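You operate a simulated robot arm through the tools that you are given. There is no shell and no other tool. Be economical: measure what you need, move in short steps, check, and stop when the job is done.

Carry out the task below with a simulated robot arm. There is one attempt and no reset: what you move stays moved.

TASK
Fit the core that the card names into the red-handled round mould, then warm it to 100 C.
Fine: the mould stands on the blue hot plate; switch off once the screen shows MAX 100 C.

The check looks at the end state, three seconds after you hand in, the way a careful person would. Anything else that was tipped, shoved, dropped, spilled or broken makes it a failure.

THE ROBOT
A 6-joint arm with a two-finger gripper on a trunk, on a base that drives. Base frame: it is fixed to the floor where the robot stands at the start and does not move with it; the origin is under the middle of the robot, x ahead of it, y to its left, z up; the surface under the hand at the start is at about z = 860. Lengths are in mm, angles in rad, forces in N, time in s.
Its first joint turns from -2.897 to 2.897 rad. Places, roughly: bore of the red-handled round mould [700, 200, 900]; knob of the blue hot plate [500, 0, 900]; rocker of the blue hot plate [500, 0, 900]; screen of the blue hot plate [500, -200, 900]; soak key [500, -100, 900]; top of the blue hot plate [700, -100, 900]. Payload 2.54 kg.
The tool frame sits at the grasp point between the pads (the TCP): z along the fingers, y along the line on which they close. The tips reach 30 mm beyond it. Largest opening 116 mm; the body of the gripper starts 95 mm behind the TCP.
Orientation is told as [roll, pitch, yaw] about the base's x, y, z axes, in that order, counted from this pose: with the fingers straight down and closing along the base's y, the tool's x points along the base's -x, its y along +y and its z along -z.

THE INTERFACE
- The arm moves only by the tool servo_tool. Its argument "deltas" is a list of rows, each a list of 7 numbers: the turn, a rotation vector about the tool's x, y, z in rad, then the shift along the tool's x, y, z in mm, then the gripper command, from -1 (fully open) to 1 (shut), values between in proportion. In form: [[wx, wy, wz, x, y, z, jaw], ...]. A call has 1 to 12 rows; each row is the pose to reach, as a shift and turn from the pose commanded when the call began, along the tool's axes at that moment. Rows are played at 5 a second. More than 50 mm and 0.15 rad between two rows, or a gripper value outside its range, and nothing of the call is played. A pose out of reach is approached as far as the arm can. The call stops where the force on the tool passes 40 N (or 10 N more than at its start, if that is more) or the arm is blocked; 0.2 s more then pass. Each finger travels about 72 mm/s and halts on what it meets, pressing with about 30 N; the grip force reading is that of the motor and also rises with nothing between the fingers. The clock runs only during rows and for 0.2 s after the last one: add rows that repeat a pose to give the fingers time. It gives the time, the measured TCP pose, the force on the tool (base axes), the opening and the grip force at its end, in the units of the frame above (readings bear some noise), with the torque about the TCP (base axes, N m) and any sound that the robot's microphone picked up.
- Cameras (640 x 400 px; columns grow to the right, rows downward): "scene" is now at [-30.3, 132, 1421.5]; the picture's right is [-0.21, -0.98, 0.00], its down [-0.46, 0.10, -0.88] and it looks along [0.86, -0.19, -0.47] (base axes); focal length 268 px, centre (320, 200). "wrist" rides on the gripper at [69, -15, -122] in the tool frame; the picture's right is [0.21, 0.98, 0.00], its down [-0.83, 0.18, -0.53] and it looks along [-0.52, 0.11, 0.85] (tool axes); focal length 251 px, centre (320, 200). There is no depth. A picture from a camera that has moved, and an enlarged one, comes with that camera's place and axes in the base frame and with its lens.
- camera(camera): a new picture of that camera. No time passes.
- base_move(legs): drives the robot by 1 to 6 legs, each [ahead, left, turn to the left] in mm, mm and rad, along the robot's own axes; the way and the turn of a leg run together, so that a leg with both is an arc; at most 1500 mm and 3.142 rad a leg. The arm and the cameras ride along, it lands a little off, and it stops where it bumps. It gives what a move gives.
- turn_head(pan, tilt): turns the head with the scene camera to pan (to the left, within 2.094 rad either way) and tilt (down, from -0.506 to 1.204), counted from straight ahead of the robot. It gives what a move gives.
- zoom(camera, box): a new picture of the part [left, top, right, bottom] of that camera's present view, enlarged. No time passes.
- finish_job(): hands the job in; it is judged then, once.

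Go step by step. Nothing tells you exact positions but the pictures and the camera data: compare them with the known pose of the tool, close in by small moves and look again before you grip or let go. The budget is 120 turns and 78 pictures, counting those below and the enlarged ones. Unless the task says otherwise, let go and move clear before handing in, and close with one line.

The tools are called after "Request:" by a JSON object that holds its "fn" and its "kwargs". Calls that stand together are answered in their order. servo_tool: Moves the arm, as the interface text tells. Its arguments: {"type":"object","properties":{"deltas":{"type":"array"}},"required":["deltas"]} The other tools are called the same way: base_move (legs) drives the base; turn_head (pan, tilt) turns the head that bears the scene camera; camera (camera) takes a picture; zoom (camera, box) takes an enlarged picture of a part of a camera's view; finish_job () hands the job in.

At the start:

```text
time: 0.0
tcp_pos: [668.3, -107.3, 1260.8]
tcp_rot: [0.0, -0.001, -0.001]
contact_force: [-0.6, 0.2, -0.7]
torque: [0.02, 0.03, 0.0]
gripper_width: 116.0
grasp_force: 0.0
robot x, y, heading: [2.4, -0.6, 0.001]
head pan, tilt: [-0.213, 0.485]
```

scene: 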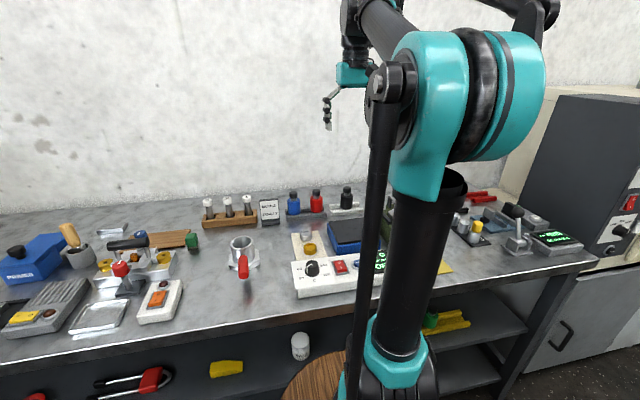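
wrist: 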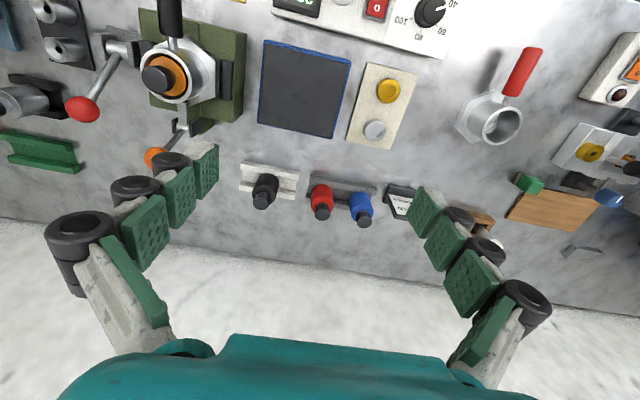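

I see the bench with the hot plate in the middle, the red-handled mould to its left, and a card beside a rack of cores. I'll read the card and look closer first.

Request:
{"fn": "zoom", "kwargs": {"camera": "scene", "box": [190, 180, 380, 300]}}

Request:
{"fn": "zoom", "kwargs": {"camera": "scene", "box": [255, 190, 285, 230]}}

Request:
{"fn": "zoom", "kwargs": {"camera": "wrist", "box": [230, 0, 550, 220]}}

```text
3.33 times, centred on (285, 240) of scene
camera zoom: at [-30.3, 132.0, 1421.5], right [-0.21, -0.98, 0.0], down [-0.46, 0.1, -0.88], along [0.86, -0.19, -0.47], focal length 894 px, centre (437, 67)
```

zoom: 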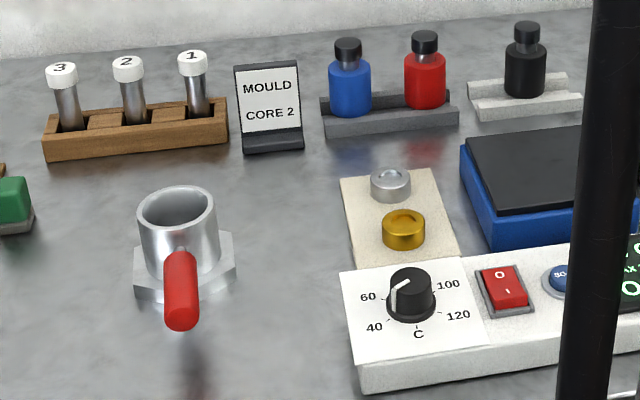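

```text
10.00 times, centred on (270, 210) of scene
camera zoom: at [-30.3, 132.0, 1421.5], right [-0.21, -0.98, 0.0], down [-0.46, 0.1, -0.88], along [0.86, -0.19, -0.47], focal length 2682 px, centre (820, 100)
```

zoom: 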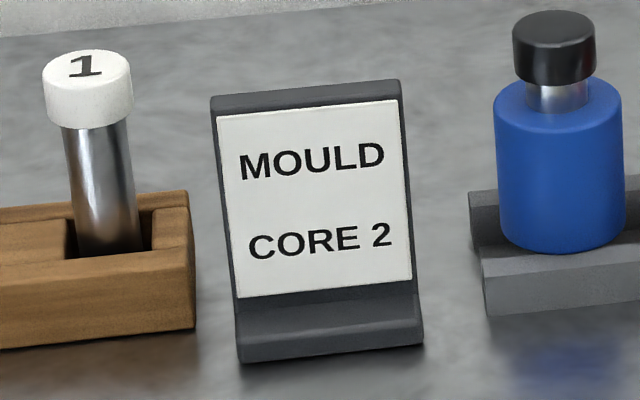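

```text
1.82 times, centred on (390, 110) of wrist
camera zoom: at [599.3, -123.0, 1382.7], right [-0.21, 0.98, 0.0], down [0.83, 0.18, 0.53], along [0.52, 0.11, -0.85], focal length 457 px, centre (193, 364)
```

zoom: 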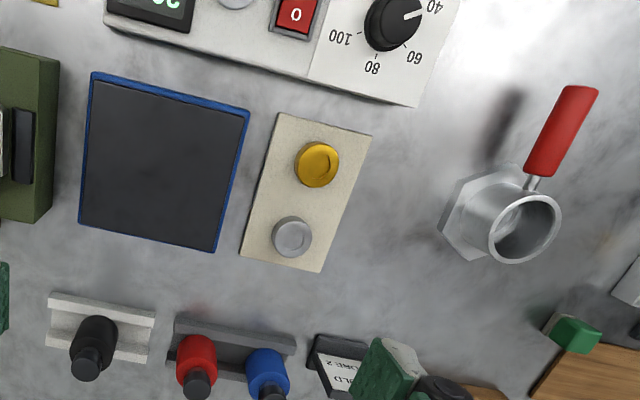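

The card calls for core 2, the middle core in the rack; the mould's bore rim is near (649, 221, 935). I'll bring the wrist camera over the rack and mould for a better look.

Request:
{"fn": "servo_tool", "kwargs": {"deltas": [[0, 0, 0, -10, 45, 14, -1], [0, 0, 0, -20, 90, 28, -1], [0, 0, 0, -30, 135, 42, -1], [0, 0, 0, -40, 180, 55, -1], [0, 0, 0, -50, 225, 70, -1], [0, 0, 0, -60, 270, 84, -1], [0, 0, 0, -70, 315, 98, -1], [0, 0, 0, -80, 355, 110, -1], [0, 0, 0, -80, 355, 110, -1]]}}

Request:
{"fn": "camera", "kwargs": {"camera": "wrist"}}

Request:
{"fn": "camera", "kwargs": {"camera": "scene"}}

```text
time: 2.0
tcp_pos: [748.4, 246.0, 1149.4]
tcp_rot: [0.0, -0.001, 0.001]
contact_force: [-0.7, 0.2, -0.7]
torque: [0.0, 0.02, 0.02]
gripper_width: 115.9
grasp_force: 0.1
robot x, y, heading: [-1.2, -2.1, 0.0]
head pan, tilt: [-0.213, 0.485]
```

```text
72 pictures are left
camera wrist: at [680.1, 231.3, 1271.4], right [-0.21, 0.98, 0.0], down [0.83, 0.18, 0.53], along [0.52, 0.11, -0.85], focal length 251 px, centre (320, 200)
```

wrist: 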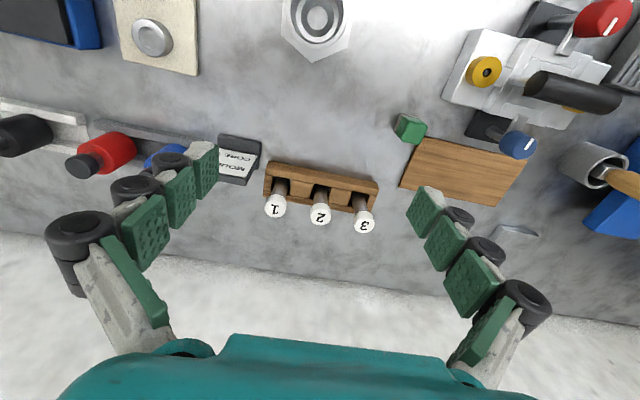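

```text
71 pictures are left
camera scene: at [-30.4, 132.0, 1421.5], right [-0.21, -0.98, 0.0], down [-0.46, 0.1, -0.88], along [0.86, -0.19, -0.47], focal length 268 px, centre (320, 200)
```

scene: 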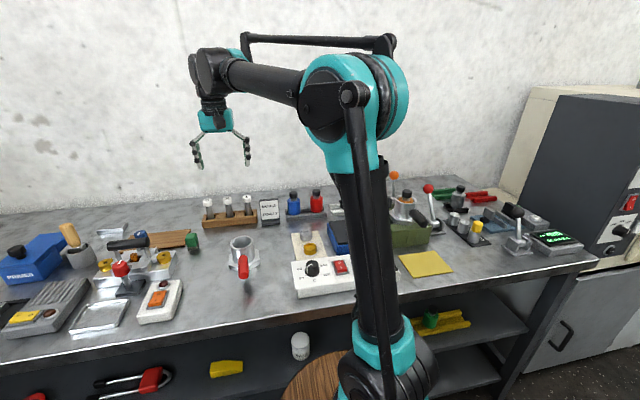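

Core 2's cap is near (890, 277, 963). I'll enlarge the rack and the mould for sizes.

Request:
{"fn": "zoom", "kwargs": {"camera": "wrist", "box": [250, 150, 394, 240]}}

Request:
{"fn": "zoom", "kwargs": {"camera": "wrist", "box": [100, 0, 420, 150]}}

Request:
{"fn": "zoom", "kwargs": {"camera": "scene", "box": [190, 180, 350, 300]}}

```text
4.44 times, centred on (322, 195) of wrist
camera zoom: at [680.1, 231.3, 1271.4], right [-0.21, 0.98, 0.0], down [0.83, 0.18, 0.53], along [0.52, 0.11, -0.85], focal length 1118 px, centre (311, 222)
```

zoom: 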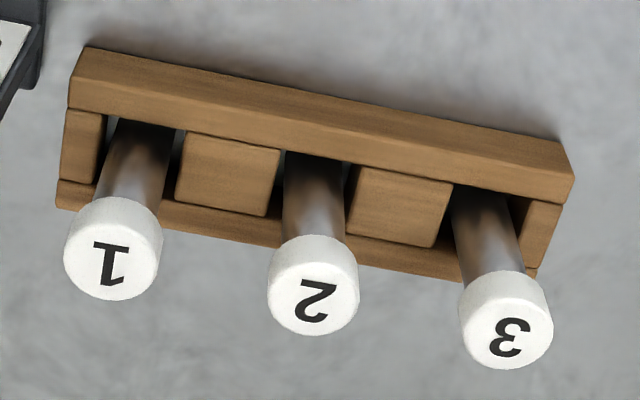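

```text
2.00 times, centred on (260, 75) of wrist
camera zoom: at [680.1, 231.3, 1271.4], right [-0.21, 0.98, 0.0], down [0.83, 0.18, 0.53], along [0.52, 0.11, -0.85], focal length 503 px, centre (440, 450)
```

zoom: 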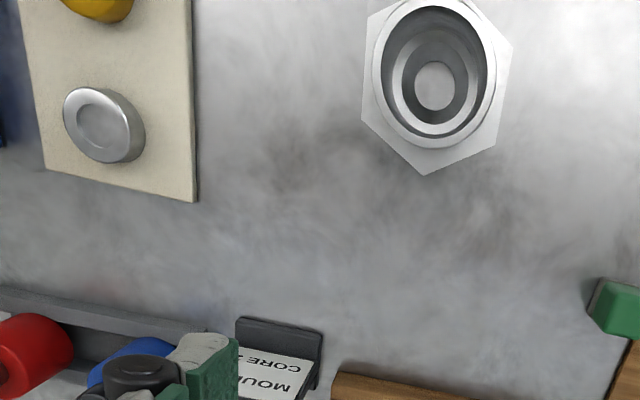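

```text
3.33 times, centred on (270, 240) of scene
camera zoom: at [-30.4, 132.0, 1421.5], right [-0.21, -0.98, 0.0], down [-0.46, 0.1, -0.88], along [0.86, -0.19, -0.47], focal length 894 px, centre (487, 67)
```

zoom: 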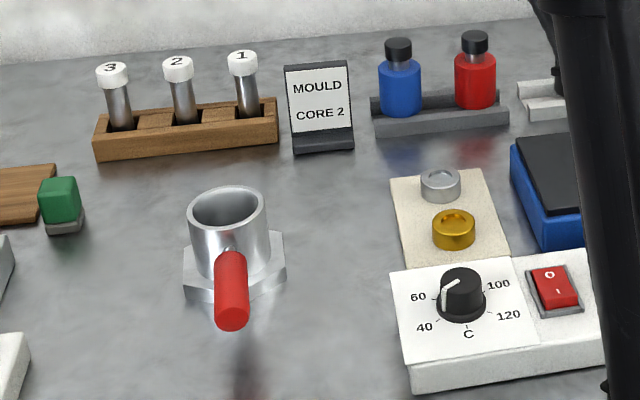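

Cap is about 30 mm wide, the shaft about 22, and neighbours stand 67 mm apart along y. I'll rotate the gripper to close along x (clear of the neighbours) and go above core 2.

Request:
{"fn": "servo_tool", "kwargs": {"deltas": [[0, 0, -0.143, -13, 3, 6, -1], [0, 0, -0.286, -26, 6, 12, -1], [0, 0, -0.428, -39, 9, 18, -1], [0, 0, -0.571, -52, 11, 24, -1], [0, 0, -0.714, -65, 14, 30, -1], [0, 0, -0.857, -78, 17, 36, -1], [0, 0, -0.999, -91, 20, 42, -1], [0, 0, -1.142, -104, 23, 48, -1], [0, 0, -1.285, -117, 26, 54, -0.5], [0, 0, -1.428, -130, 29, 60, -0.3], [0, 0, -1.57, -142, 31, 70, -0.2], [0, 0, -1.57, -142, 31, 70, -0.2]]}}

Request:
{"fn": "camera", "kwargs": {"camera": "wrist"}}

Request:
{"fn": "zoom", "kwargs": {"camera": "scene", "box": [170, 120, 330, 240]}}

```text
time: 4.6
tcp_pos: [890.1, 278.2, 1080.3]
tcp_rot: [0.0, -0.001, 1.572]
contact_force: [0.3, -0.4, 0.8]
torque: [0.02, 0.0, 0.0]
gripper_width: 69.4
grasp_force: 0.1
robot x, y, heading: [0.7, 1.2, 0.001]
head pan, tilt: [-0.213, 0.485]
```

```text
67 pictures are left
camera wrist: at [905.8, 209.0, 1202.2], right [-0.98, -0.22, 0.0], down [-0.18, 0.83, 0.53], along [-0.11, 0.52, -0.85], focal length 251 px, centre (320, 200)
```

wrist: 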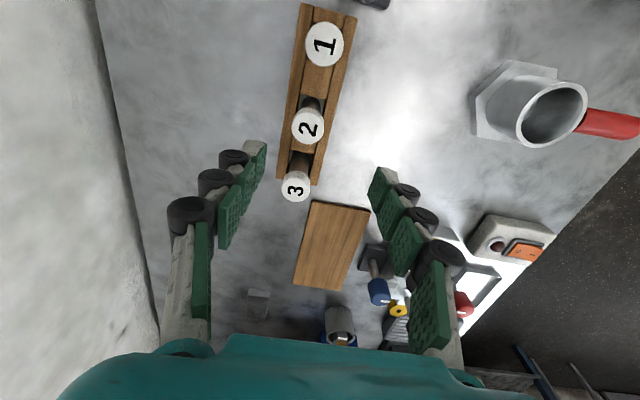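

```text
3.33 times, centred on (250, 180) of scene
camera zoom: at [-30.3, 132.1, 1421.5], right [-0.21, -0.98, 0.0], down [-0.46, 0.1, -0.88], along [0.86, -0.19, -0.47], focal length 894 px, centre (553, 267)
```

zoom: 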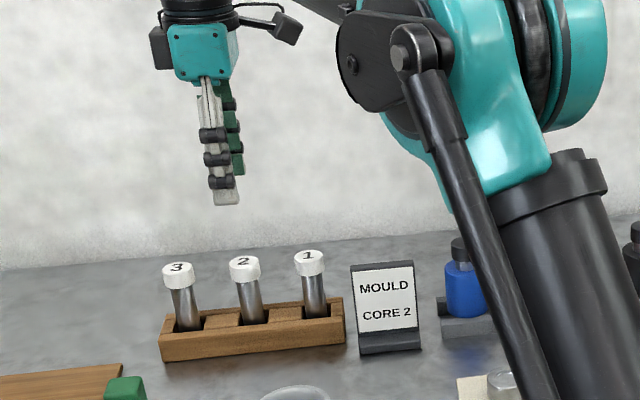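

The core sits about 11 mm further in x than the tool. I'll shift, descend to just above the cap, and look again.

Request:
{"fn": "servo_tool", "kwargs": {"deltas": [[0, 0, 0, 0, -6, 25, -0.2], [0, 0, 0, 1, -11, 45, -0.2], [0, 0, 0, 1, -11, 70, -0.2], [0, 0, 0, 1, -11, 70, -0.2]]}}

Request:
{"fn": "zoom", "kwargs": {"camera": "wrist", "box": [220, 60, 420, 260]}}

Request:
{"fn": "zoom", "kwargs": {"camera": "scene", "box": [180, 140, 300, 240]}}

```text
time: 5.6
tcp_pos: [901.0, 277.3, 1011.4]
tcp_rot: [0.0, 0.0, 1.571]
contact_force: [0.3, 0.2, 0.4]
torque: [-0.01, -0.02, -0.01]
gripper_width: 69.6
grasp_force: 0.0
robot x, y, heading: [2.8, 0.5, -0.004]
head pan, tilt: [-0.213, 0.485]
```

```text
2.00 times, centred on (320, 160) of wrist
camera zoom: at [915.8, 208.4, 1133.7], right [-0.98, -0.21, 0.0], down [-0.18, 0.83, 0.53], along [-0.11, 0.52, -0.85], focal length 503 px, centre (320, 280)
```

zoom: 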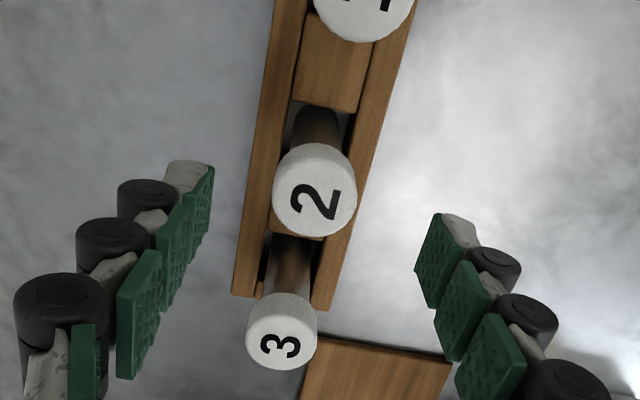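

```text
4.00 times, centred on (240, 190) of scene
camera zoom: at [-30.3, 132.1, 1421.5], right [-0.21, -0.98, 0.0], down [-0.46, 0.1, -0.88], along [0.86, -0.19, -0.47], focal length 1073 px, centre (640, 240)
```

zoom: 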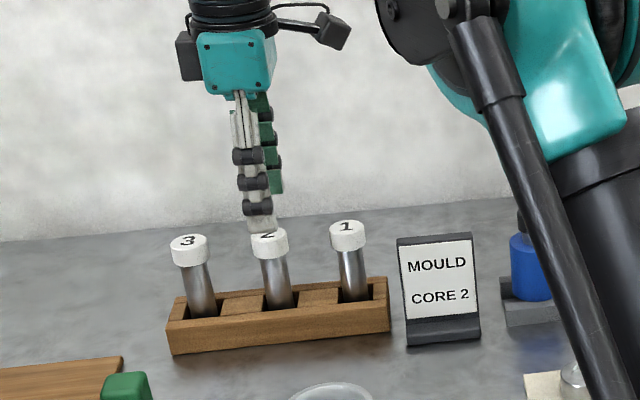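

Cap 2 is centred between the fingers. I'll descend 46 mm and close.

Request:
{"fn": "servo_tool", "kwargs": {"deltas": [[0, 0, 0, -1, -1, 24, -0.2], [0, 0, 0, -1, -1, 47, -0.2], [0, 0, 0, -1, -1, 47, -0.2], [0, 0, 0, -1, -1, 47, 1], [0, 0, 0, -1, -1, 47, 1], [0, 0, 0, -1, -1, 47, 1], [0, 0, 0, -1, -1, 47, 1]]}}

Request:
{"fn": "zoom", "kwargs": {"camera": "wrist", "box": [220, 60, 420, 260]}}

```text
time: 7.2
tcp_pos: [903.8, 278.5, 964.0]
tcp_rot: [-0.001, 0.001, 1.572]
contact_force: [-0.4, 0.0, -0.2]
torque: [0.02, 0.02, -0.06]
gripper_width: 30.4
grasp_force: 29.5
robot x, y, heading: [2.2, 3.6, 0.001]
head pan, tilt: [-0.213, 0.485]
```

```text
2.00 times, centred on (320, 160) of wrist
camera zoom: at [917.9, 208.5, 1086.3], right [-0.98, -0.21, 0.0], down [-0.18, 0.83, 0.53], along [-0.11, 0.52, -0.85], focal length 503 px, centre (320, 280)
```

zoom: 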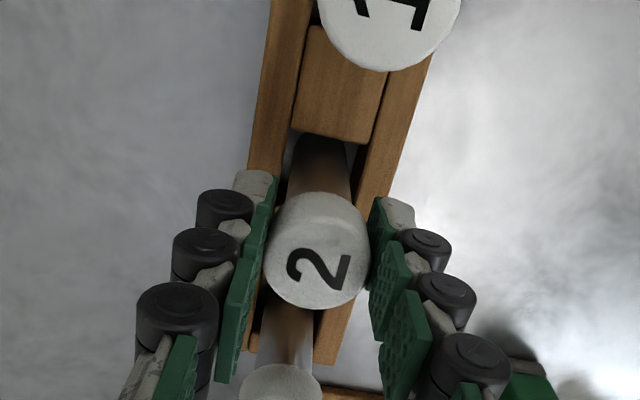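

The cap is gripped at 30 mm. I'll lift it straight out and check.

Request:
{"fn": "servo_tool", "kwargs": {"deltas": [[0, 0, 0, 0, 0, -10, 1], [0, 0, 0, 0, 0, -30, 1], [0, 0, 0, 0, 0, -60, 1], [0, 0, 0, 0, 0, -95, 1], [0, 0, 0, 0, 0, -130, 1], [0, 0, 0, 0, 0, -130, 1]]}}

Request:
{"fn": "zoom", "kwargs": {"camera": "scene", "box": [180, 140, 300, 240]}}

```text
time: 8.6
tcp_pos: [903.2, 278.7, 1091.9]
tcp_rot: [-0.001, -0.001, 1.569]
contact_force: [-0.2, -0.1, -3.4]
torque: [-0.02, -0.02, -0.01]
gripper_width: 30.5
grasp_force: 30.1
robot x, y, heading: [1.2, 3.2, -0.003]
head pan, tilt: [-0.213, 0.485]
```

```text
4.00 times, centred on (240, 190) of scene
camera zoom: at [-30.2, 132.1, 1421.5], right [-0.21, -0.98, 0.0], down [-0.46, 0.1, -0.88], along [0.86, -0.19, -0.47], focal length 1073 px, centre (640, 240)
```

zoom: 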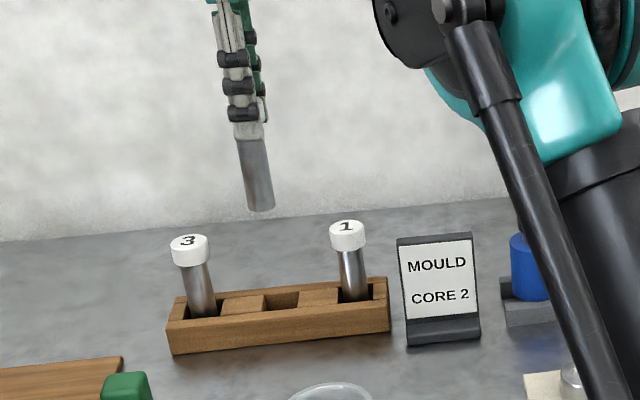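

Core 2 is out cleanly and about 100 mm long. I'll carry it over the mould, turning the gripper back to close along y.

Request:
{"fn": "servo_tool", "kwargs": {"deltas": [[0, 0, 0.143, 5, 23, 0, 1], [0, 0, 0.286, 10, 46, 0, 1], [0, 0, 0.428, 15, 69, 0, 1], [0, 0, 0.571, 20, 92, 0, 1], [0, 0, 0.714, 26, 115, 0, 1], [0, 0, 0.857, 31, 138, 0, 1], [0, 0, 0.999, 36, 161, 0, 1], [0, 0, 1.142, 41, 184, 0, 1], [0, 0, 1.285, 47, 207, 0, 1], [0, 0, 1.428, 52, 230, 0, 1], [0, 0, 1.57, 57, 254, 0, 1], [0, 0, 1.57, 57, 254, 0, 1]]}}

Request:
{"fn": "camera", "kwargs": {"camera": "wrist"}}

Request:
{"fn": "zoom", "kwargs": {"camera": "scene", "box": [180, 160, 300, 280]}}

```text
time: 11.2
tcp_pos: [648.7, 221.5, 1094.3]
tcp_rot: [-0.002, 0.001, -0.001]
contact_force: [0.0, -0.5, -2.6]
torque: [0.01, 0.01, -0.02]
gripper_width: 30.4
grasp_force: 30.3
robot x, y, heading: [6.9, 1.9, -0.0]
head pan, tilt: [-0.213, 0.485]
```

```text
61 pictures are left
camera wrist: at [579.9, 206.0, 1215.8], right [-0.21, 0.98, 0.0], down [0.83, 0.18, 0.53], along [0.52, 0.11, -0.85], focal length 251 px, centre (320, 200)
```

wrist: 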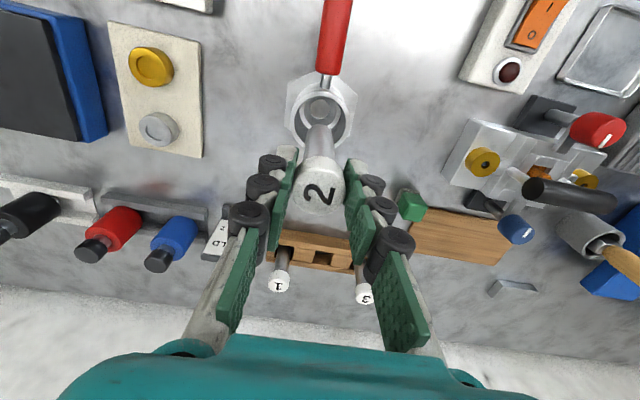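

```text
3.33 times, centred on (240, 220) of scene
camera zoom: at [-30.2, 132.1, 1421.5], right [-0.21, -0.98, 0.0], down [-0.46, 0.1, -0.88], along [0.86, -0.19, -0.47], focal length 894 px, centre (587, 133)
```

zoom: 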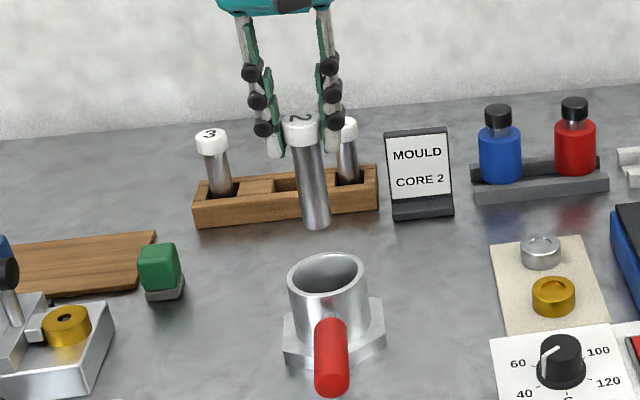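

Request:
{"fn": "zoom", "kwargs": {"camera": "wrist", "box": [260, 60, 380, 220]}}

```text
2.50 times, centred on (320, 140) of wrist
camera zoom: at [579.9, 206.0, 1215.8], right [-0.21, 0.98, 0.0], down [0.83, 0.18, 0.53], along [0.52, 0.11, -0.85], focal length 629 px, centre (320, 350)
```

zoom: 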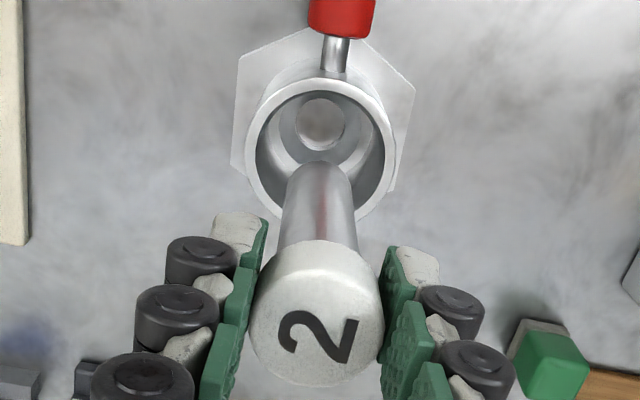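

The bore is centred near (651.5, 221.6). I'll nudge x by +2.5 and lower until the core's end is inside, just above the bottom socket, then check.

Request:
{"fn": "servo_tool", "kwargs": {"deltas": [[0, 0, 0, -2.5, 0, 20, 1], [0, 0, 0, -2.5, 0, 45, 1], [0, 0, 0, -2.5, 0, 65, 1], [0, 0, 0, -2.5, 0, 85, 1], [0, 0, 0, -2.5, 0, 95, 1], [0, 0, 0, -2.5, 0, 95, 1]]}}

Request:
{"fn": "zoom", "kwargs": {"camera": "wrist", "box": [260, 60, 380, 220]}}

Request:
{"fn": "zoom", "kwargs": {"camera": "scene", "box": [200, 190, 290, 280]}}

```text
time: 12.6
tcp_pos: [650.2, 222.1, 998.2]
tcp_rot: [-0.001, 0.0, 0.001]
contact_force: [-1.3, 0.6, -2.5]
torque: [0.01, 0.03, 0.02]
gripper_width: 30.7
grasp_force: 30.1
robot x, y, heading: [-3.0, 0.1, -0.003]
head pan, tilt: [-0.213, 0.485]
```

```text
2.50 times, centred on (320, 140) of wrist
camera zoom: at [581.8, 205.8, 1121.0], right [-0.21, 0.98, 0.0], down [0.83, 0.18, 0.53], along [0.52, 0.11, -0.85], focal length 629 px, centre (320, 350)
```

zoom: 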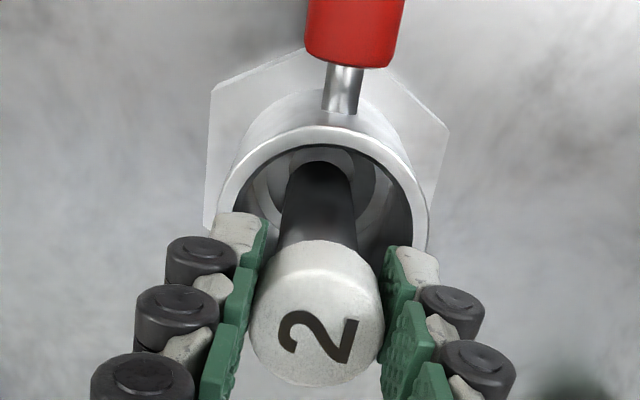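

```text
4.44 times, centred on (245, 235) of scene
camera zoom: at [-30.3, 132.1, 1421.5], right [-0.21, -0.98, 0.0], down [-0.46, 0.1, -0.88], along [0.86, -0.19, -0.47], focal length 1192 px, centre (653, 44)
```

zoom: 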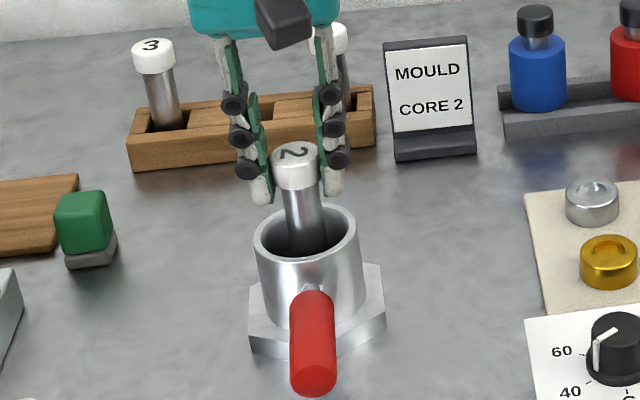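

The core is in the bore, near centre, perhaps 2 mm short in x. I'll correct and lower slowly, watching the force.

Request:
{"fn": "servo_tool", "kwargs": {"deltas": [[0, 0, 0, -2, 0, 4, 1], [0, 0, 0, -2, 0, 8, 1], [0, 0, 0, -2, 0, 12, 1], [0, 0, 0, -2, 0, 16, 1], [0, 0, 0, -2, 0, 19, 1], [0, 0, 0, -2, 0, 19, 1]]}}

Request:
{"fn": "zoom", "kwargs": {"camera": "wrist", "box": [260, 60, 380, 220]}}

```text
time: 14.0
tcp_pos: [653.6, 221.4, 980.7]
tcp_rot: [0.001, -0.001, -0.001]
contact_force: [-0.5, -0.3, -2.3]
torque: [-0.01, 0.03, 0.04]
gripper_width: 30.6
grasp_force: 29.5
robot x, y, heading: [1.3, 1.4, -0.001]
head pan, tilt: [-0.213, 0.485]
```

```text
2.50 times, centred on (320, 140) of wrist
camera zoom: at [584.5, 207.0, 1102.4], right [-0.21, 0.98, 0.0], down [0.83, 0.18, 0.53], along [0.52, 0.11, -0.85], focal length 629 px, centre (320, 350)
```

zoom: 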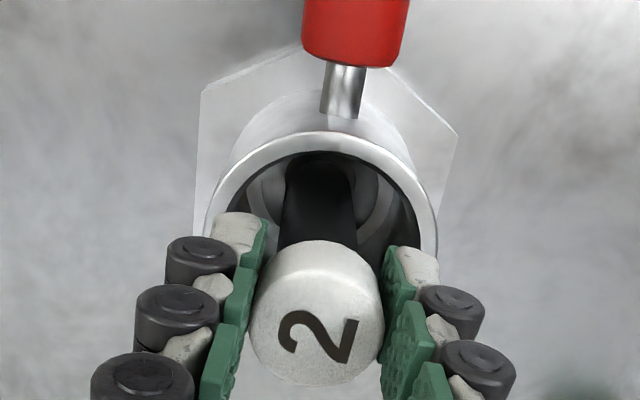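

No contact yet and alignment looks good. I'll continue down in small steps.

Request:
{"fn": "servo_tool", "kwargs": {"deltas": [[0, 0, 0, 0, 0, 3, 1], [0, 0, 0, 0, 0, 6, 1], [0, 0, 0, 0, 0, 9, 1], [0, 0, 0, 0, 0, 12, 1], [0, 0, 0, 0, 0, 15, 1], [0, 0, 0, 0, 0, 15, 1]]}}

Request:
{"fn": "zoom", "kwargs": {"camera": "wrist", "box": [260, 60, 380, 220]}}

Request:
{"fn": "zoom", "kwargs": {"camera": "scene", "box": [200, 190, 290, 280]}}

```text
time: 15.4
tcp_pos: [653.4, 220.6, 963.8]
tcp_rot: [0.0, 0.0, 0.0]
contact_force: [-1.5, 0.4, -3.5]
torque: [0.05, 0.11, 0.01]
gripper_width: 30.7
grasp_force: 30.3
robot x, y, heading: [1.4, 1.3, 0.004]
head pan, tilt: [-0.213, 0.485]
```

```text
2.50 times, centred on (320, 140) of wrist
camera zoom: at [584.3, 206.2, 1086.6], right [-0.21, 0.98, 0.0], down [0.83, 0.18, 0.53], along [0.52, 0.11, -0.85], focal length 629 px, centre (320, 350)
```

zoom: 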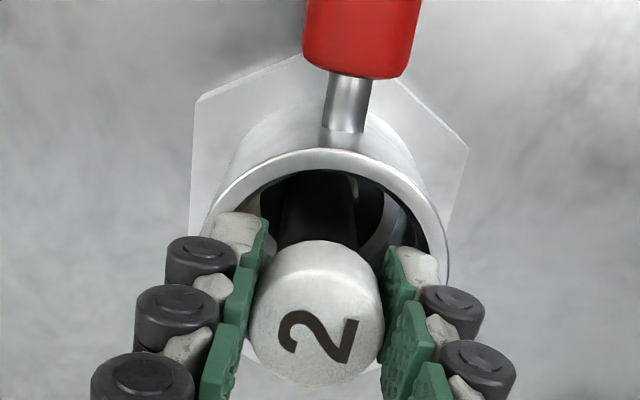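

```text
4.44 times, centred on (245, 235) of scene
camera zoom: at [-30.3, 132.1, 1421.5], right [-0.21, -0.98, 0.0], down [-0.46, 0.1, -0.88], along [0.86, -0.19, -0.47], focal length 1192 px, centre (653, 44)
```

zoom: 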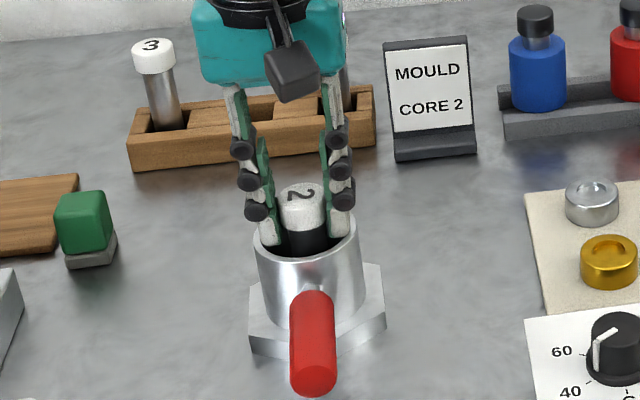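

Still only slight lateral force; the core seems a touch toward −y. I'll correct by 1 mm and keep lowering until contact.

Request:
{"fn": "servo_tool", "kwargs": {"deltas": [[0, 0, 0, 0, 1, 0, 1], [0, 0, 0, 0, 1, 2, 1], [0, 0, 0, 0, 1, 4, 1], [0, 0, 0, 0, 1, 6, 1], [0, 0, 0, 0, 1, 8, 1], [0, 0, 0, 0, 1, 10, 1], [0, 0, 0, 0, 1, 12, 1]]}}

Request:
{"fn": "zoom", "kwargs": {"camera": "wrist", "box": [260, 60, 380, 220]}}

```text
time: 16.6
tcp_pos: [652.8, 222.6, 958.5]
tcp_rot: [0.001, 0.0, 0.0]
contact_force: [-4.1, -0.8, 15.7]
torque: [0.01, 0.41, 0.02]
gripper_width: 30.4
grasp_force: 29.9
robot x, y, heading: [0.8, 1.7, -0.0]
head pan, tilt: [-0.213, 0.485]
stopped in row 5: the force on the tool passed its limit at 44 N (the readings are from after the stop); the commanded pose is now the measured one
```

```text
2.50 times, centred on (320, 140) of wrist
camera zoom: at [583.3, 207.5, 1080.7], right [-0.21, 0.98, 0.0], down [0.83, 0.18, 0.53], along [0.52, 0.11, -0.85], focal length 629 px, centre (320, 350)
```

zoom: 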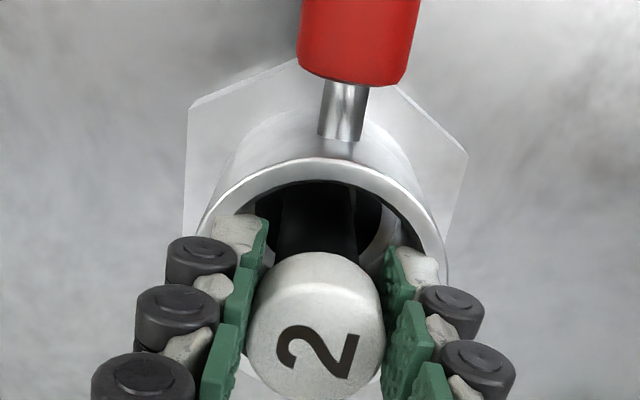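

The core touched bottom (or a ledge) at about z 958. I'll ease up 1 mm and probe sideways by 2.5 mm to feel whether it's located in the socket.

Request:
{"fn": "servo_tool", "kwargs": {"deltas": [[0, 0, 0, 0, 0, -1.5, 1], [0, 0, 0, 0, 0, -1.5, 1]]}}

Request:
{"fn": "servo_tool", "kwargs": {"deltas": [[0, 0, 0, -1.2, 0, 0, 1], [0, 0, 0, -2.5, 0, 0, 1]]}}

Request:
{"fn": "zoom", "kwargs": {"camera": "wrist", "box": [280, 80, 360, 200]}}

```text
time: 17.2
tcp_pos: [654.3, 223.1, 959.1]
tcp_rot: [0.0, -0.001, 0.0]
contact_force: [0.3, 0.3, -2.0]
torque: [0.0, 0.01, 0.01]
gripper_width: 30.5
grasp_force: 30.4
robot x, y, heading: [-2.9, 0.4, 0.002]
head pan, tilt: [-0.213, 0.485]
```

```text
time: 17.8
tcp_pos: [655.1, 223.8, 958.7]
tcp_rot: [0.0, 0.0, 0.0]
contact_force: [-1.4, 0.7, -3.4]
torque: [-0.01, 0.21, 0.0]
gripper_width: 30.3
grasp_force: 30.6
robot x, y, heading: [-2.1, -1.1, -0.006]
head pan, tilt: [-0.213, 0.485]
```

```text
3.33 times, centred on (320, 140) of wrist
camera zoom: at [586.6, 207.8, 1081.9], right [-0.21, 0.98, 0.0], down [0.83, 0.18, 0.53], along [0.52, 0.11, -0.85], focal length 838 px, centre (320, 400)
```

zoom: 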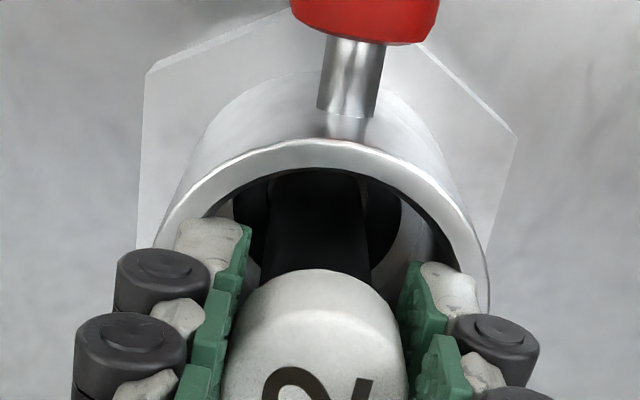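

The sideways push was resisted at the core's lower end with no downward load, suggesting it is in the socket. I'll recentre and press down gently to confirm depth.

Request:
{"fn": "servo_tool", "kwargs": {"deltas": [[0, 0, 0, 1.8, -1, 0, 1], [0, 0, 0, 1.8, -1, 2, 1], [0, 0, 0, 1.8, -1, 4, 1], [0, 0, 0, 1.8, -1, 6, 1], [0, 0, 0, 1.8, -1, 8, 1]]}}

Request:
{"fn": "zoom", "kwargs": {"camera": "wrist", "box": [260, 60, 380, 220]}}

Request:
{"fn": "zoom", "kwargs": {"camera": "scene", "box": [210, 200, 280, 280]}}

```text
time: 18.6
tcp_pos: [654.6, 222.8, 958.4]
tcp_rot: [0.0, -0.002, 0.0]
contact_force: [-4.3, 0.2, 15.2]
torque: [-0.07, 0.45, 0.08]
gripper_width: 30.4
grasp_force: 29.7
robot x, y, heading: [0.8, 1.6, 0.001]
head pan, tilt: [-0.213, 0.485]
stopped in row 3: the force on the tool passed its limit at 46 N (the readings are from after the stop); the commanded pose is now the measured one
```

```text
2.50 times, centred on (320, 140) of wrist
camera zoom: at [584.9, 207.1, 1080.3], right [-0.21, 0.98, 0.0], down [0.83, 0.18, 0.54], along [0.52, 0.11, -0.84], focal length 629 px, centre (320, 350)
```

zoom: 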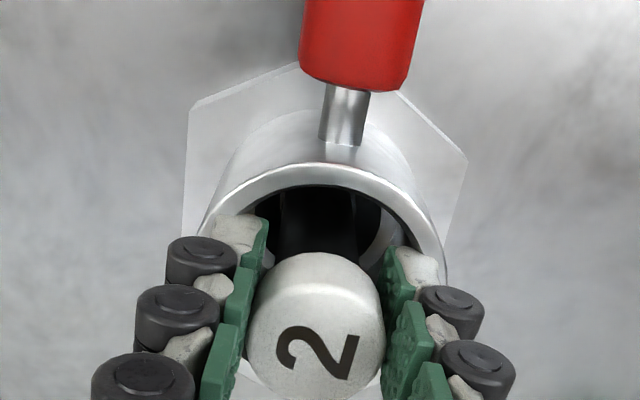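

```text
5.00 times, centred on (245, 240) of scene
camera zoom: at [-30.8, 131.9, 1421.5], right [-0.21, -0.98, 0.0], down [-0.46, 0.1, -0.88], along [0.86, -0.19, -0.47], focal length 1341 px, centre (695, 0)
```

zoom: 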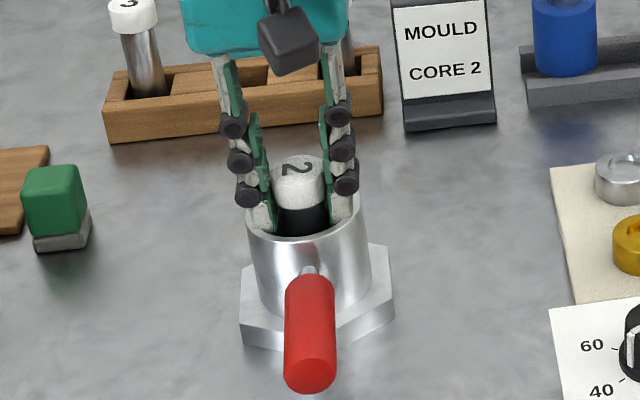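

Same depth as before, with a consistent −x reaction of about 4 N. I'll test whether it goes deeper with the core 2.5 mm toward −x.

Request:
{"fn": "servo_tool", "kwargs": {"deltas": [[0, 0, 0, 0, 0, -2, 1], [0, 0, 0, 2.5, 0, -2, 1], [0, 0, 0, 2.5, 0, -2, 1]]}}

Request:
{"fn": "servo_tool", "kwargs": {"deltas": [[0, 0, 0, 0, 0, 1.5, 1], [0, 0, 0, 0, 0, 3, 1], [0, 0, 0, 0, 0, 4.5, 1], [0, 0, 0, 0, 0, 6, 1], [0, 0, 0, 0, 0, 7.5, 1]]}}

```text
time: 19.4
tcp_pos: [653.0, 221.1, 959.8]
tcp_rot: [-0.001, -0.002, 0.0]
contact_force: [1.6, 0.5, -1.7]
torque: [0.04, -0.03, 0.03]
gripper_width: 30.3
grasp_force: 30.0
robot x, y, heading: [0.5, 1.1, 0.002]
head pan, tilt: [-0.213, 0.485]
```

```text
time: 20.0
tcp_pos: [653.2, 221.4, 957.9]
tcp_rot: [0.001, -0.005, -0.002]
contact_force: [-1.0, -2.0, 13.8]
torque: [-0.03, 0.32, 0.1]
gripper_width: 30.3
grasp_force: 29.3
robot x, y, heading: [1.6, -0.8, -0.001]
head pan, tilt: [-0.213, 0.485]
stopped in row 3: the force on the tool passed its limit at 46 N (the readings are from after the stop); the commanded pose is now the measured one
```

It is confined both ways in x and bottoms at the same height, so the core is seated. The tips are slightly inside the bore, so I'll open just a little, lift, then open fully.

Request:
{"fn": "servo_tool", "kwargs": {"deltas": [[0, 0, 0, 0, 0, -0.5, 0.43], [0, 0, 0, 0, 0, -0.5, 0.43], [0, 0, 0, 0, 0, -4, 0.42], [0, 0, 0, 0, 0, -9, 0.41], [0, 0, 0, 0, 0, -14, 0.3], [0, 0, 0, 0, 0, -30, 0.1], [0, 0, 0, 0, 0, -60, 0], [0, 0, 0, 0, 0, -100, 0], [0, 0, 0, 0, 0, -100, 0]]}}

Request:
{"fn": "zoom", "kwargs": {"camera": "wrist", "box": [240, 40, 400, 180]}}

Request:
{"fn": "zoom", "kwargs": {"camera": "scene", "box": [210, 200, 280, 280]}}

```text
time: 22.0
tcp_pos: [653.3, 223.5, 1057.2]
tcp_rot: [0.001, -0.003, 0.0]
contact_force: [-0.1, -0.5, 0.9]
torque: [-0.03, 0.0, -0.01]
gripper_width: 58.0
grasp_force: 0.1
robot x, y, heading: [-0.8, -1.4, 0.0]
head pan, tilt: [-0.213, 0.485]
```

```text
2.86 times, centred on (320, 110) of wrist
camera zoom: at [584.5, 209.2, 1178.9], right [-0.21, 0.98, 0.0], down [0.82, 0.18, 0.54], along [0.52, 0.11, -0.84], focal length 718 px, centre (320, 457)
```

zoom: 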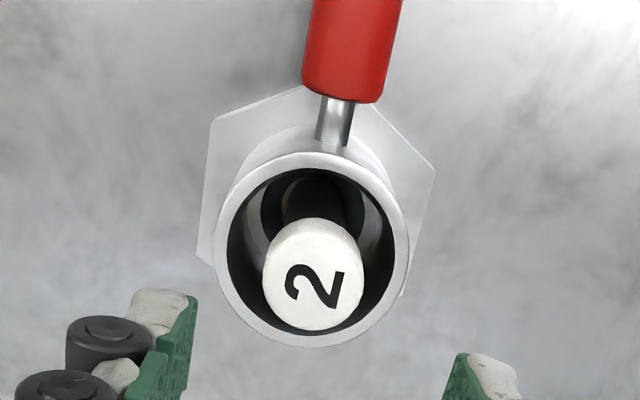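

```text
5.00 times, centred on (245, 240) of scene
camera zoom: at [-30.2, 132.0, 1421.5], right [-0.21, -0.98, 0.0], down [-0.46, 0.1, -0.88], along [0.86, -0.19, -0.47], focal length 1341 px, centre (695, 0)
```

zoom: 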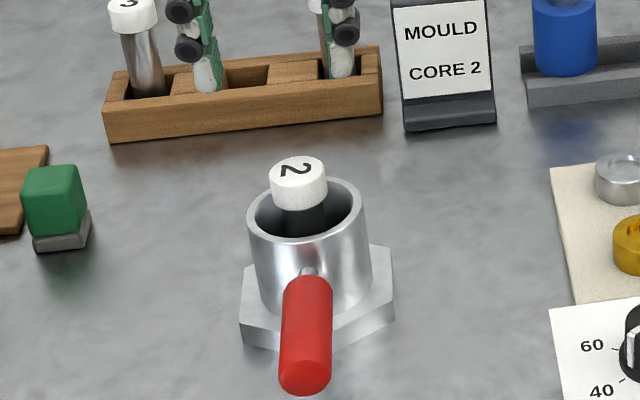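

Core 2 stands upright and concentric in the mould. I'll grip the mould's round body (≈66 mm) from above with the fingers either side in y, tips kept above the hex flange.

Request:
{"fn": "servo_tool", "kwargs": {"deltas": [[0, 0, 0, 0, -1, 10, -0.72], [0, 0, 0, 0, -1, 20, -0.72], [0, 0, 0, 0, -1, 40, -0.72], [0, 0, 0, 0, -1, 60, -0.72], [0, 0, 0, 0, -1, 80, -0.72], [0, 0, 0, 0, -1, 100, -0.72], [0, 0, 0, 0, -1, 100, -0.72]]}}

Request:
{"fn": "camera", "kwargs": {"camera": "wrist"}}

Request:
{"fn": "zoom", "kwargs": {"camera": "scene", "box": [200, 180, 290, 280]}}

```text
time: 23.6
tcp_pos: [652.8, 221.8, 956.0]
tcp_rot: [0.0, -0.004, -0.002]
contact_force: [0.0, -0.2, 0.1]
torque: [0.03, 0.0, -0.03]
gripper_width: 99.9
grasp_force: 0.0
robot x, y, heading: [0.9, -2.9, 0.002]
head pan, tilt: [-0.213, 0.485]
```

```text
47 pictures are left
camera wrist: at [583.4, 207.0, 1078.8], right [-0.21, 0.98, 0.0], down [0.82, 0.18, 0.54], along [0.52, 0.11, -0.84], focal length 251 px, centre (320, 200)
```

wrist: 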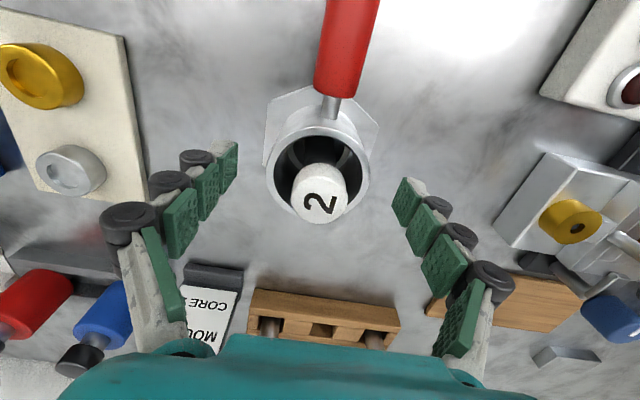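

```text
4.00 times, centred on (245, 230) of scene
camera zoom: at [-30.1, 132.0, 1421.5], right [-0.21, -0.98, 0.0], down [-0.46, 0.1, -0.88], along [0.86, -0.19, -0.47], focal length 1073 px, centre (620, 80)
```

zoom: 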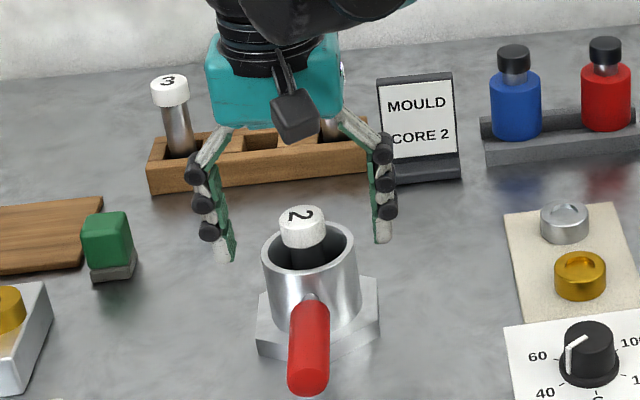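

Fingers straddle the mould evenly. I'll descend 38 mm and close on the body.

Request:
{"fn": "servo_tool", "kwargs": {"deltas": [[0, 0, 0, 0, 0, 13, -0.72], [0, 0, 0, 0, 0, 26, -0.72], [0, 0, 0, 0, 0, 38, -0.72], [0, 0, 0, 0, 0, 38, -0.5], [0, 0, 0, 0, 0, 38, -0.3], [0, 0, 0, 0, 0, 38, 0], [0, 0, 0, 0, 0, 38, 1], [0, 0, 0, 0, 0, 38, 1], [0, 0, 0, 0, 0, 38, 1]]}}

Request:
{"fn": "camera", "kwargs": {"camera": "wrist"}}

Request:
{"fn": "zoom", "kwargs": {"camera": "scene", "box": [200, 180, 290, 280]}}

```text
time: 25.6
tcp_pos: [653.8, 221.5, 919.4]
tcp_rot: [0.002, -0.003, 0.0]
contact_force: [1.2, -2.3, 3.8]
torque: [-0.15, 0.02, 0.11]
gripper_width: 62.1
grasp_force: 30.2
robot x, y, heading: [-0.3, -2.3, -0.002]
head pan, tilt: [-0.213, 0.485]
```

```text
45 pictures are left
camera wrist: at [584.3, 206.8, 1041.5], right [-0.21, 0.98, 0.0], down [0.82, 0.18, 0.54], along [0.52, 0.11, -0.84], focal length 251 px, centre (320, 200)
```

wrist: 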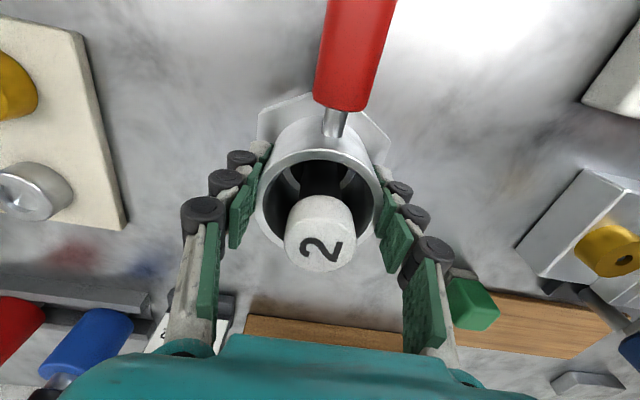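

```text
4.00 times, centred on (245, 230) of scene
camera zoom: at [-30.2, 131.9, 1421.5], right [-0.21, -0.98, 0.0], down [-0.46, 0.1, -0.88], along [0.86, -0.19, -0.47], focal length 1073 px, centre (620, 80)
```

zoom: 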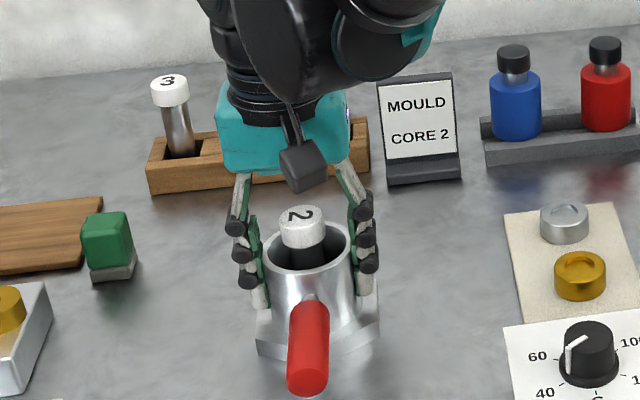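

The body is gripped at 62 mm. I'll lift a little and check it holds.

Request:
{"fn": "servo_tool", "kwargs": {"deltas": [[0, 0, 0, 0, 0, -8, 1], [0, 0, 0, 0, 0, -20, 1], [0, 0, 0, 0, 0, -35, 1], [0, 0, 0, 0, 0, -35, 1]]}}

Request:
{"fn": "zoom", "kwargs": {"camera": "scene", "box": [200, 180, 290, 280]}}

```text
time: 26.6
tcp_pos: [653.7, 220.7, 955.3]
tcp_rot: [0.0, -0.001, 0.0]
contact_force: [0.1, -0.1, -4.9]
torque: [-0.03, -0.08, 0.01]
gripper_width: 61.6
grasp_force: 30.3
robot x, y, heading: [-2.9, 0.8, -0.002]
head pan, tilt: [-0.213, 0.485]
```

```text
4.00 times, centred on (245, 230) of scene
camera zoom: at [-30.0, 132.1, 1421.5], right [-0.21, -0.98, 0.0], down [-0.46, 0.1, -0.88], along [0.86, -0.19, -0.47], focal length 1073 px, centre (620, 80)
```

zoom: 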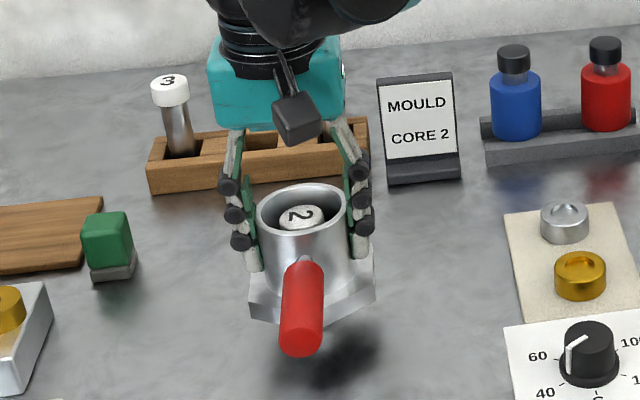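

The cap now looks lower in the rim, so the core may not have risen with the mould. I'll look from the wrist and low in the scene before anything else.

Request:
{"fn": "zoom", "kwargs": {"camera": "wrist", "box": [220, 60, 420, 280]}}

Request:
{"fn": "zoom", "kwargs": {"camera": "scene", "box": [225, 215, 275, 275]}}

```text
1.82 times, centred on (320, 170) of wrist
camera zoom: at [583.4, 206.2, 1077.1], right [-0.21, 0.98, 0.0], down [0.82, 0.18, 0.54], along [0.52, 0.11, -0.84], focal length 457 px, centre (320, 254)
```

zoom: 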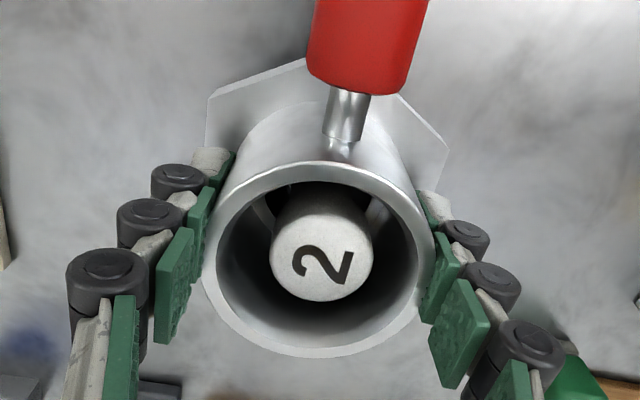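

```text
6.67 times, centred on (250, 245) of scene
camera zoom: at [-30.0, 132.1, 1421.5], right [-0.21, -0.98, 0.0], down [-0.46, 0.1, -0.88], along [0.86, -0.19, -0.47], focal length 1788 px, centre (787, -100)
```

zoom: 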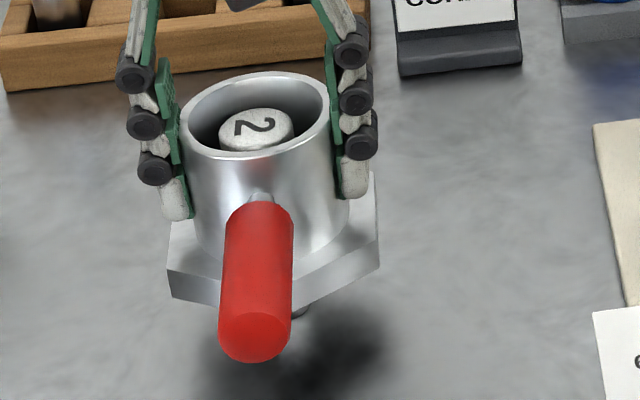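

The mould's socket goes right through: the core stayed standing on the bench. I'll set the mould back down around it, take the core out, move the mould to the plate first, then fit the core there.

Request:
{"fn": "servo_tool", "kwargs": {"deltas": [[0, 0, 0, 0, 0, 12, 1], [0, 0, 0, 0, 0, 24, 1], [0, 0, 0, 0, 0, 31, 1], [0, 0, 0, 0, 0, 34, 1], [0, 0, 0, 0, 0, 36, 1]]}}

Request:
{"fn": "zoom", "kwargs": {"camera": "scene", "box": [225, 215, 275, 275]}}

```text
time: 27.8
tcp_pos: [652.7, 221.1, 919.3]
tcp_rot: [0.0, -0.003, 0.0]
contact_force: [2.1, 0.1, 20.1]
torque: [0.02, 0.03, 0.32]
gripper_width: 62.0
grasp_force: 29.3
robot x, y, heading: [0.0, 3.7, 0.003]
head pan, tilt: [-0.213, 0.485]
```

```text
6.67 times, centred on (250, 245) of scene
camera zoom: at [-30.6, 131.8, 1421.5], right [-0.21, -0.98, 0.0], down [-0.46, 0.1, -0.88], along [0.86, -0.19, -0.47], focal length 1788 px, centre (787, -100)
```

zoom: 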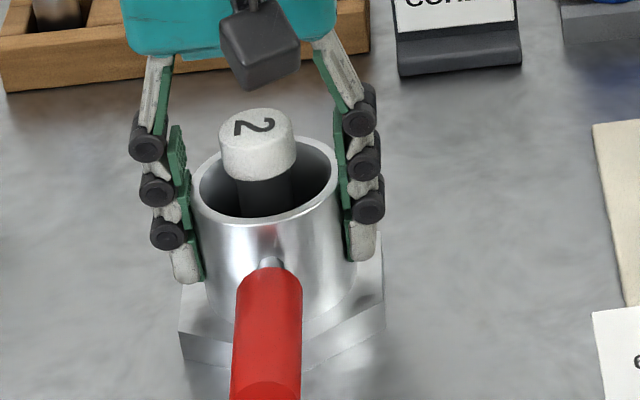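

The mould is back down around the core. I'll open, rise, and grip the cap with the tips above the rim.

Request:
{"fn": "servo_tool", "kwargs": {"deltas": [[0, 0, 0, 0, 0, -0.5, -0.3], [0, 0, 0, 0, 0, -0.5, -0.72], [0, 0, 0, 0, 0, -1, -0.72], [0, 0, 0, 0, 0, -30, -0.72], [0, 0, 0, 0, 0, -70, -0.72], [0, 0, 0, 0, 0, -85, -0.1], [0, 0, 0, 0, 0, -85, 0.1], [0, 0, 0, 0, 0, -85, 0.2]]}}

Request:
{"fn": "zoom", "kwargs": {"camera": "wrist", "box": [220, 60, 420, 280]}}

```text
time: 29.6
tcp_pos: [653.2, 221.4, 1004.7]
tcp_rot: [0.0, -0.003, 0.0]
contact_force: [0.9, 0.3, -0.5]
torque: [0.02, -0.03, 0.0]
gripper_width: 46.2
grasp_force: 0.0
robot x, y, heading: [0.4, 1.0, -0.001]
head pan, tilt: [-0.213, 0.485]
```

```text
1.82 times, centred on (320, 170) of wrist
camera zoom: at [583.4, 206.9, 1127.4], right [-0.21, 0.98, 0.0], down [0.82, 0.18, 0.54], along [0.52, 0.11, -0.84], focal length 457 px, centre (320, 254)
```

zoom: 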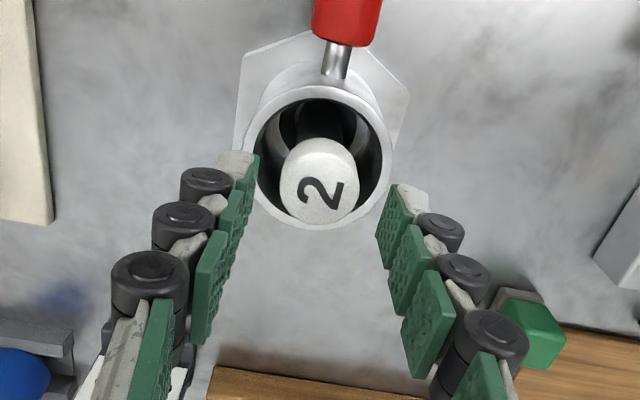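

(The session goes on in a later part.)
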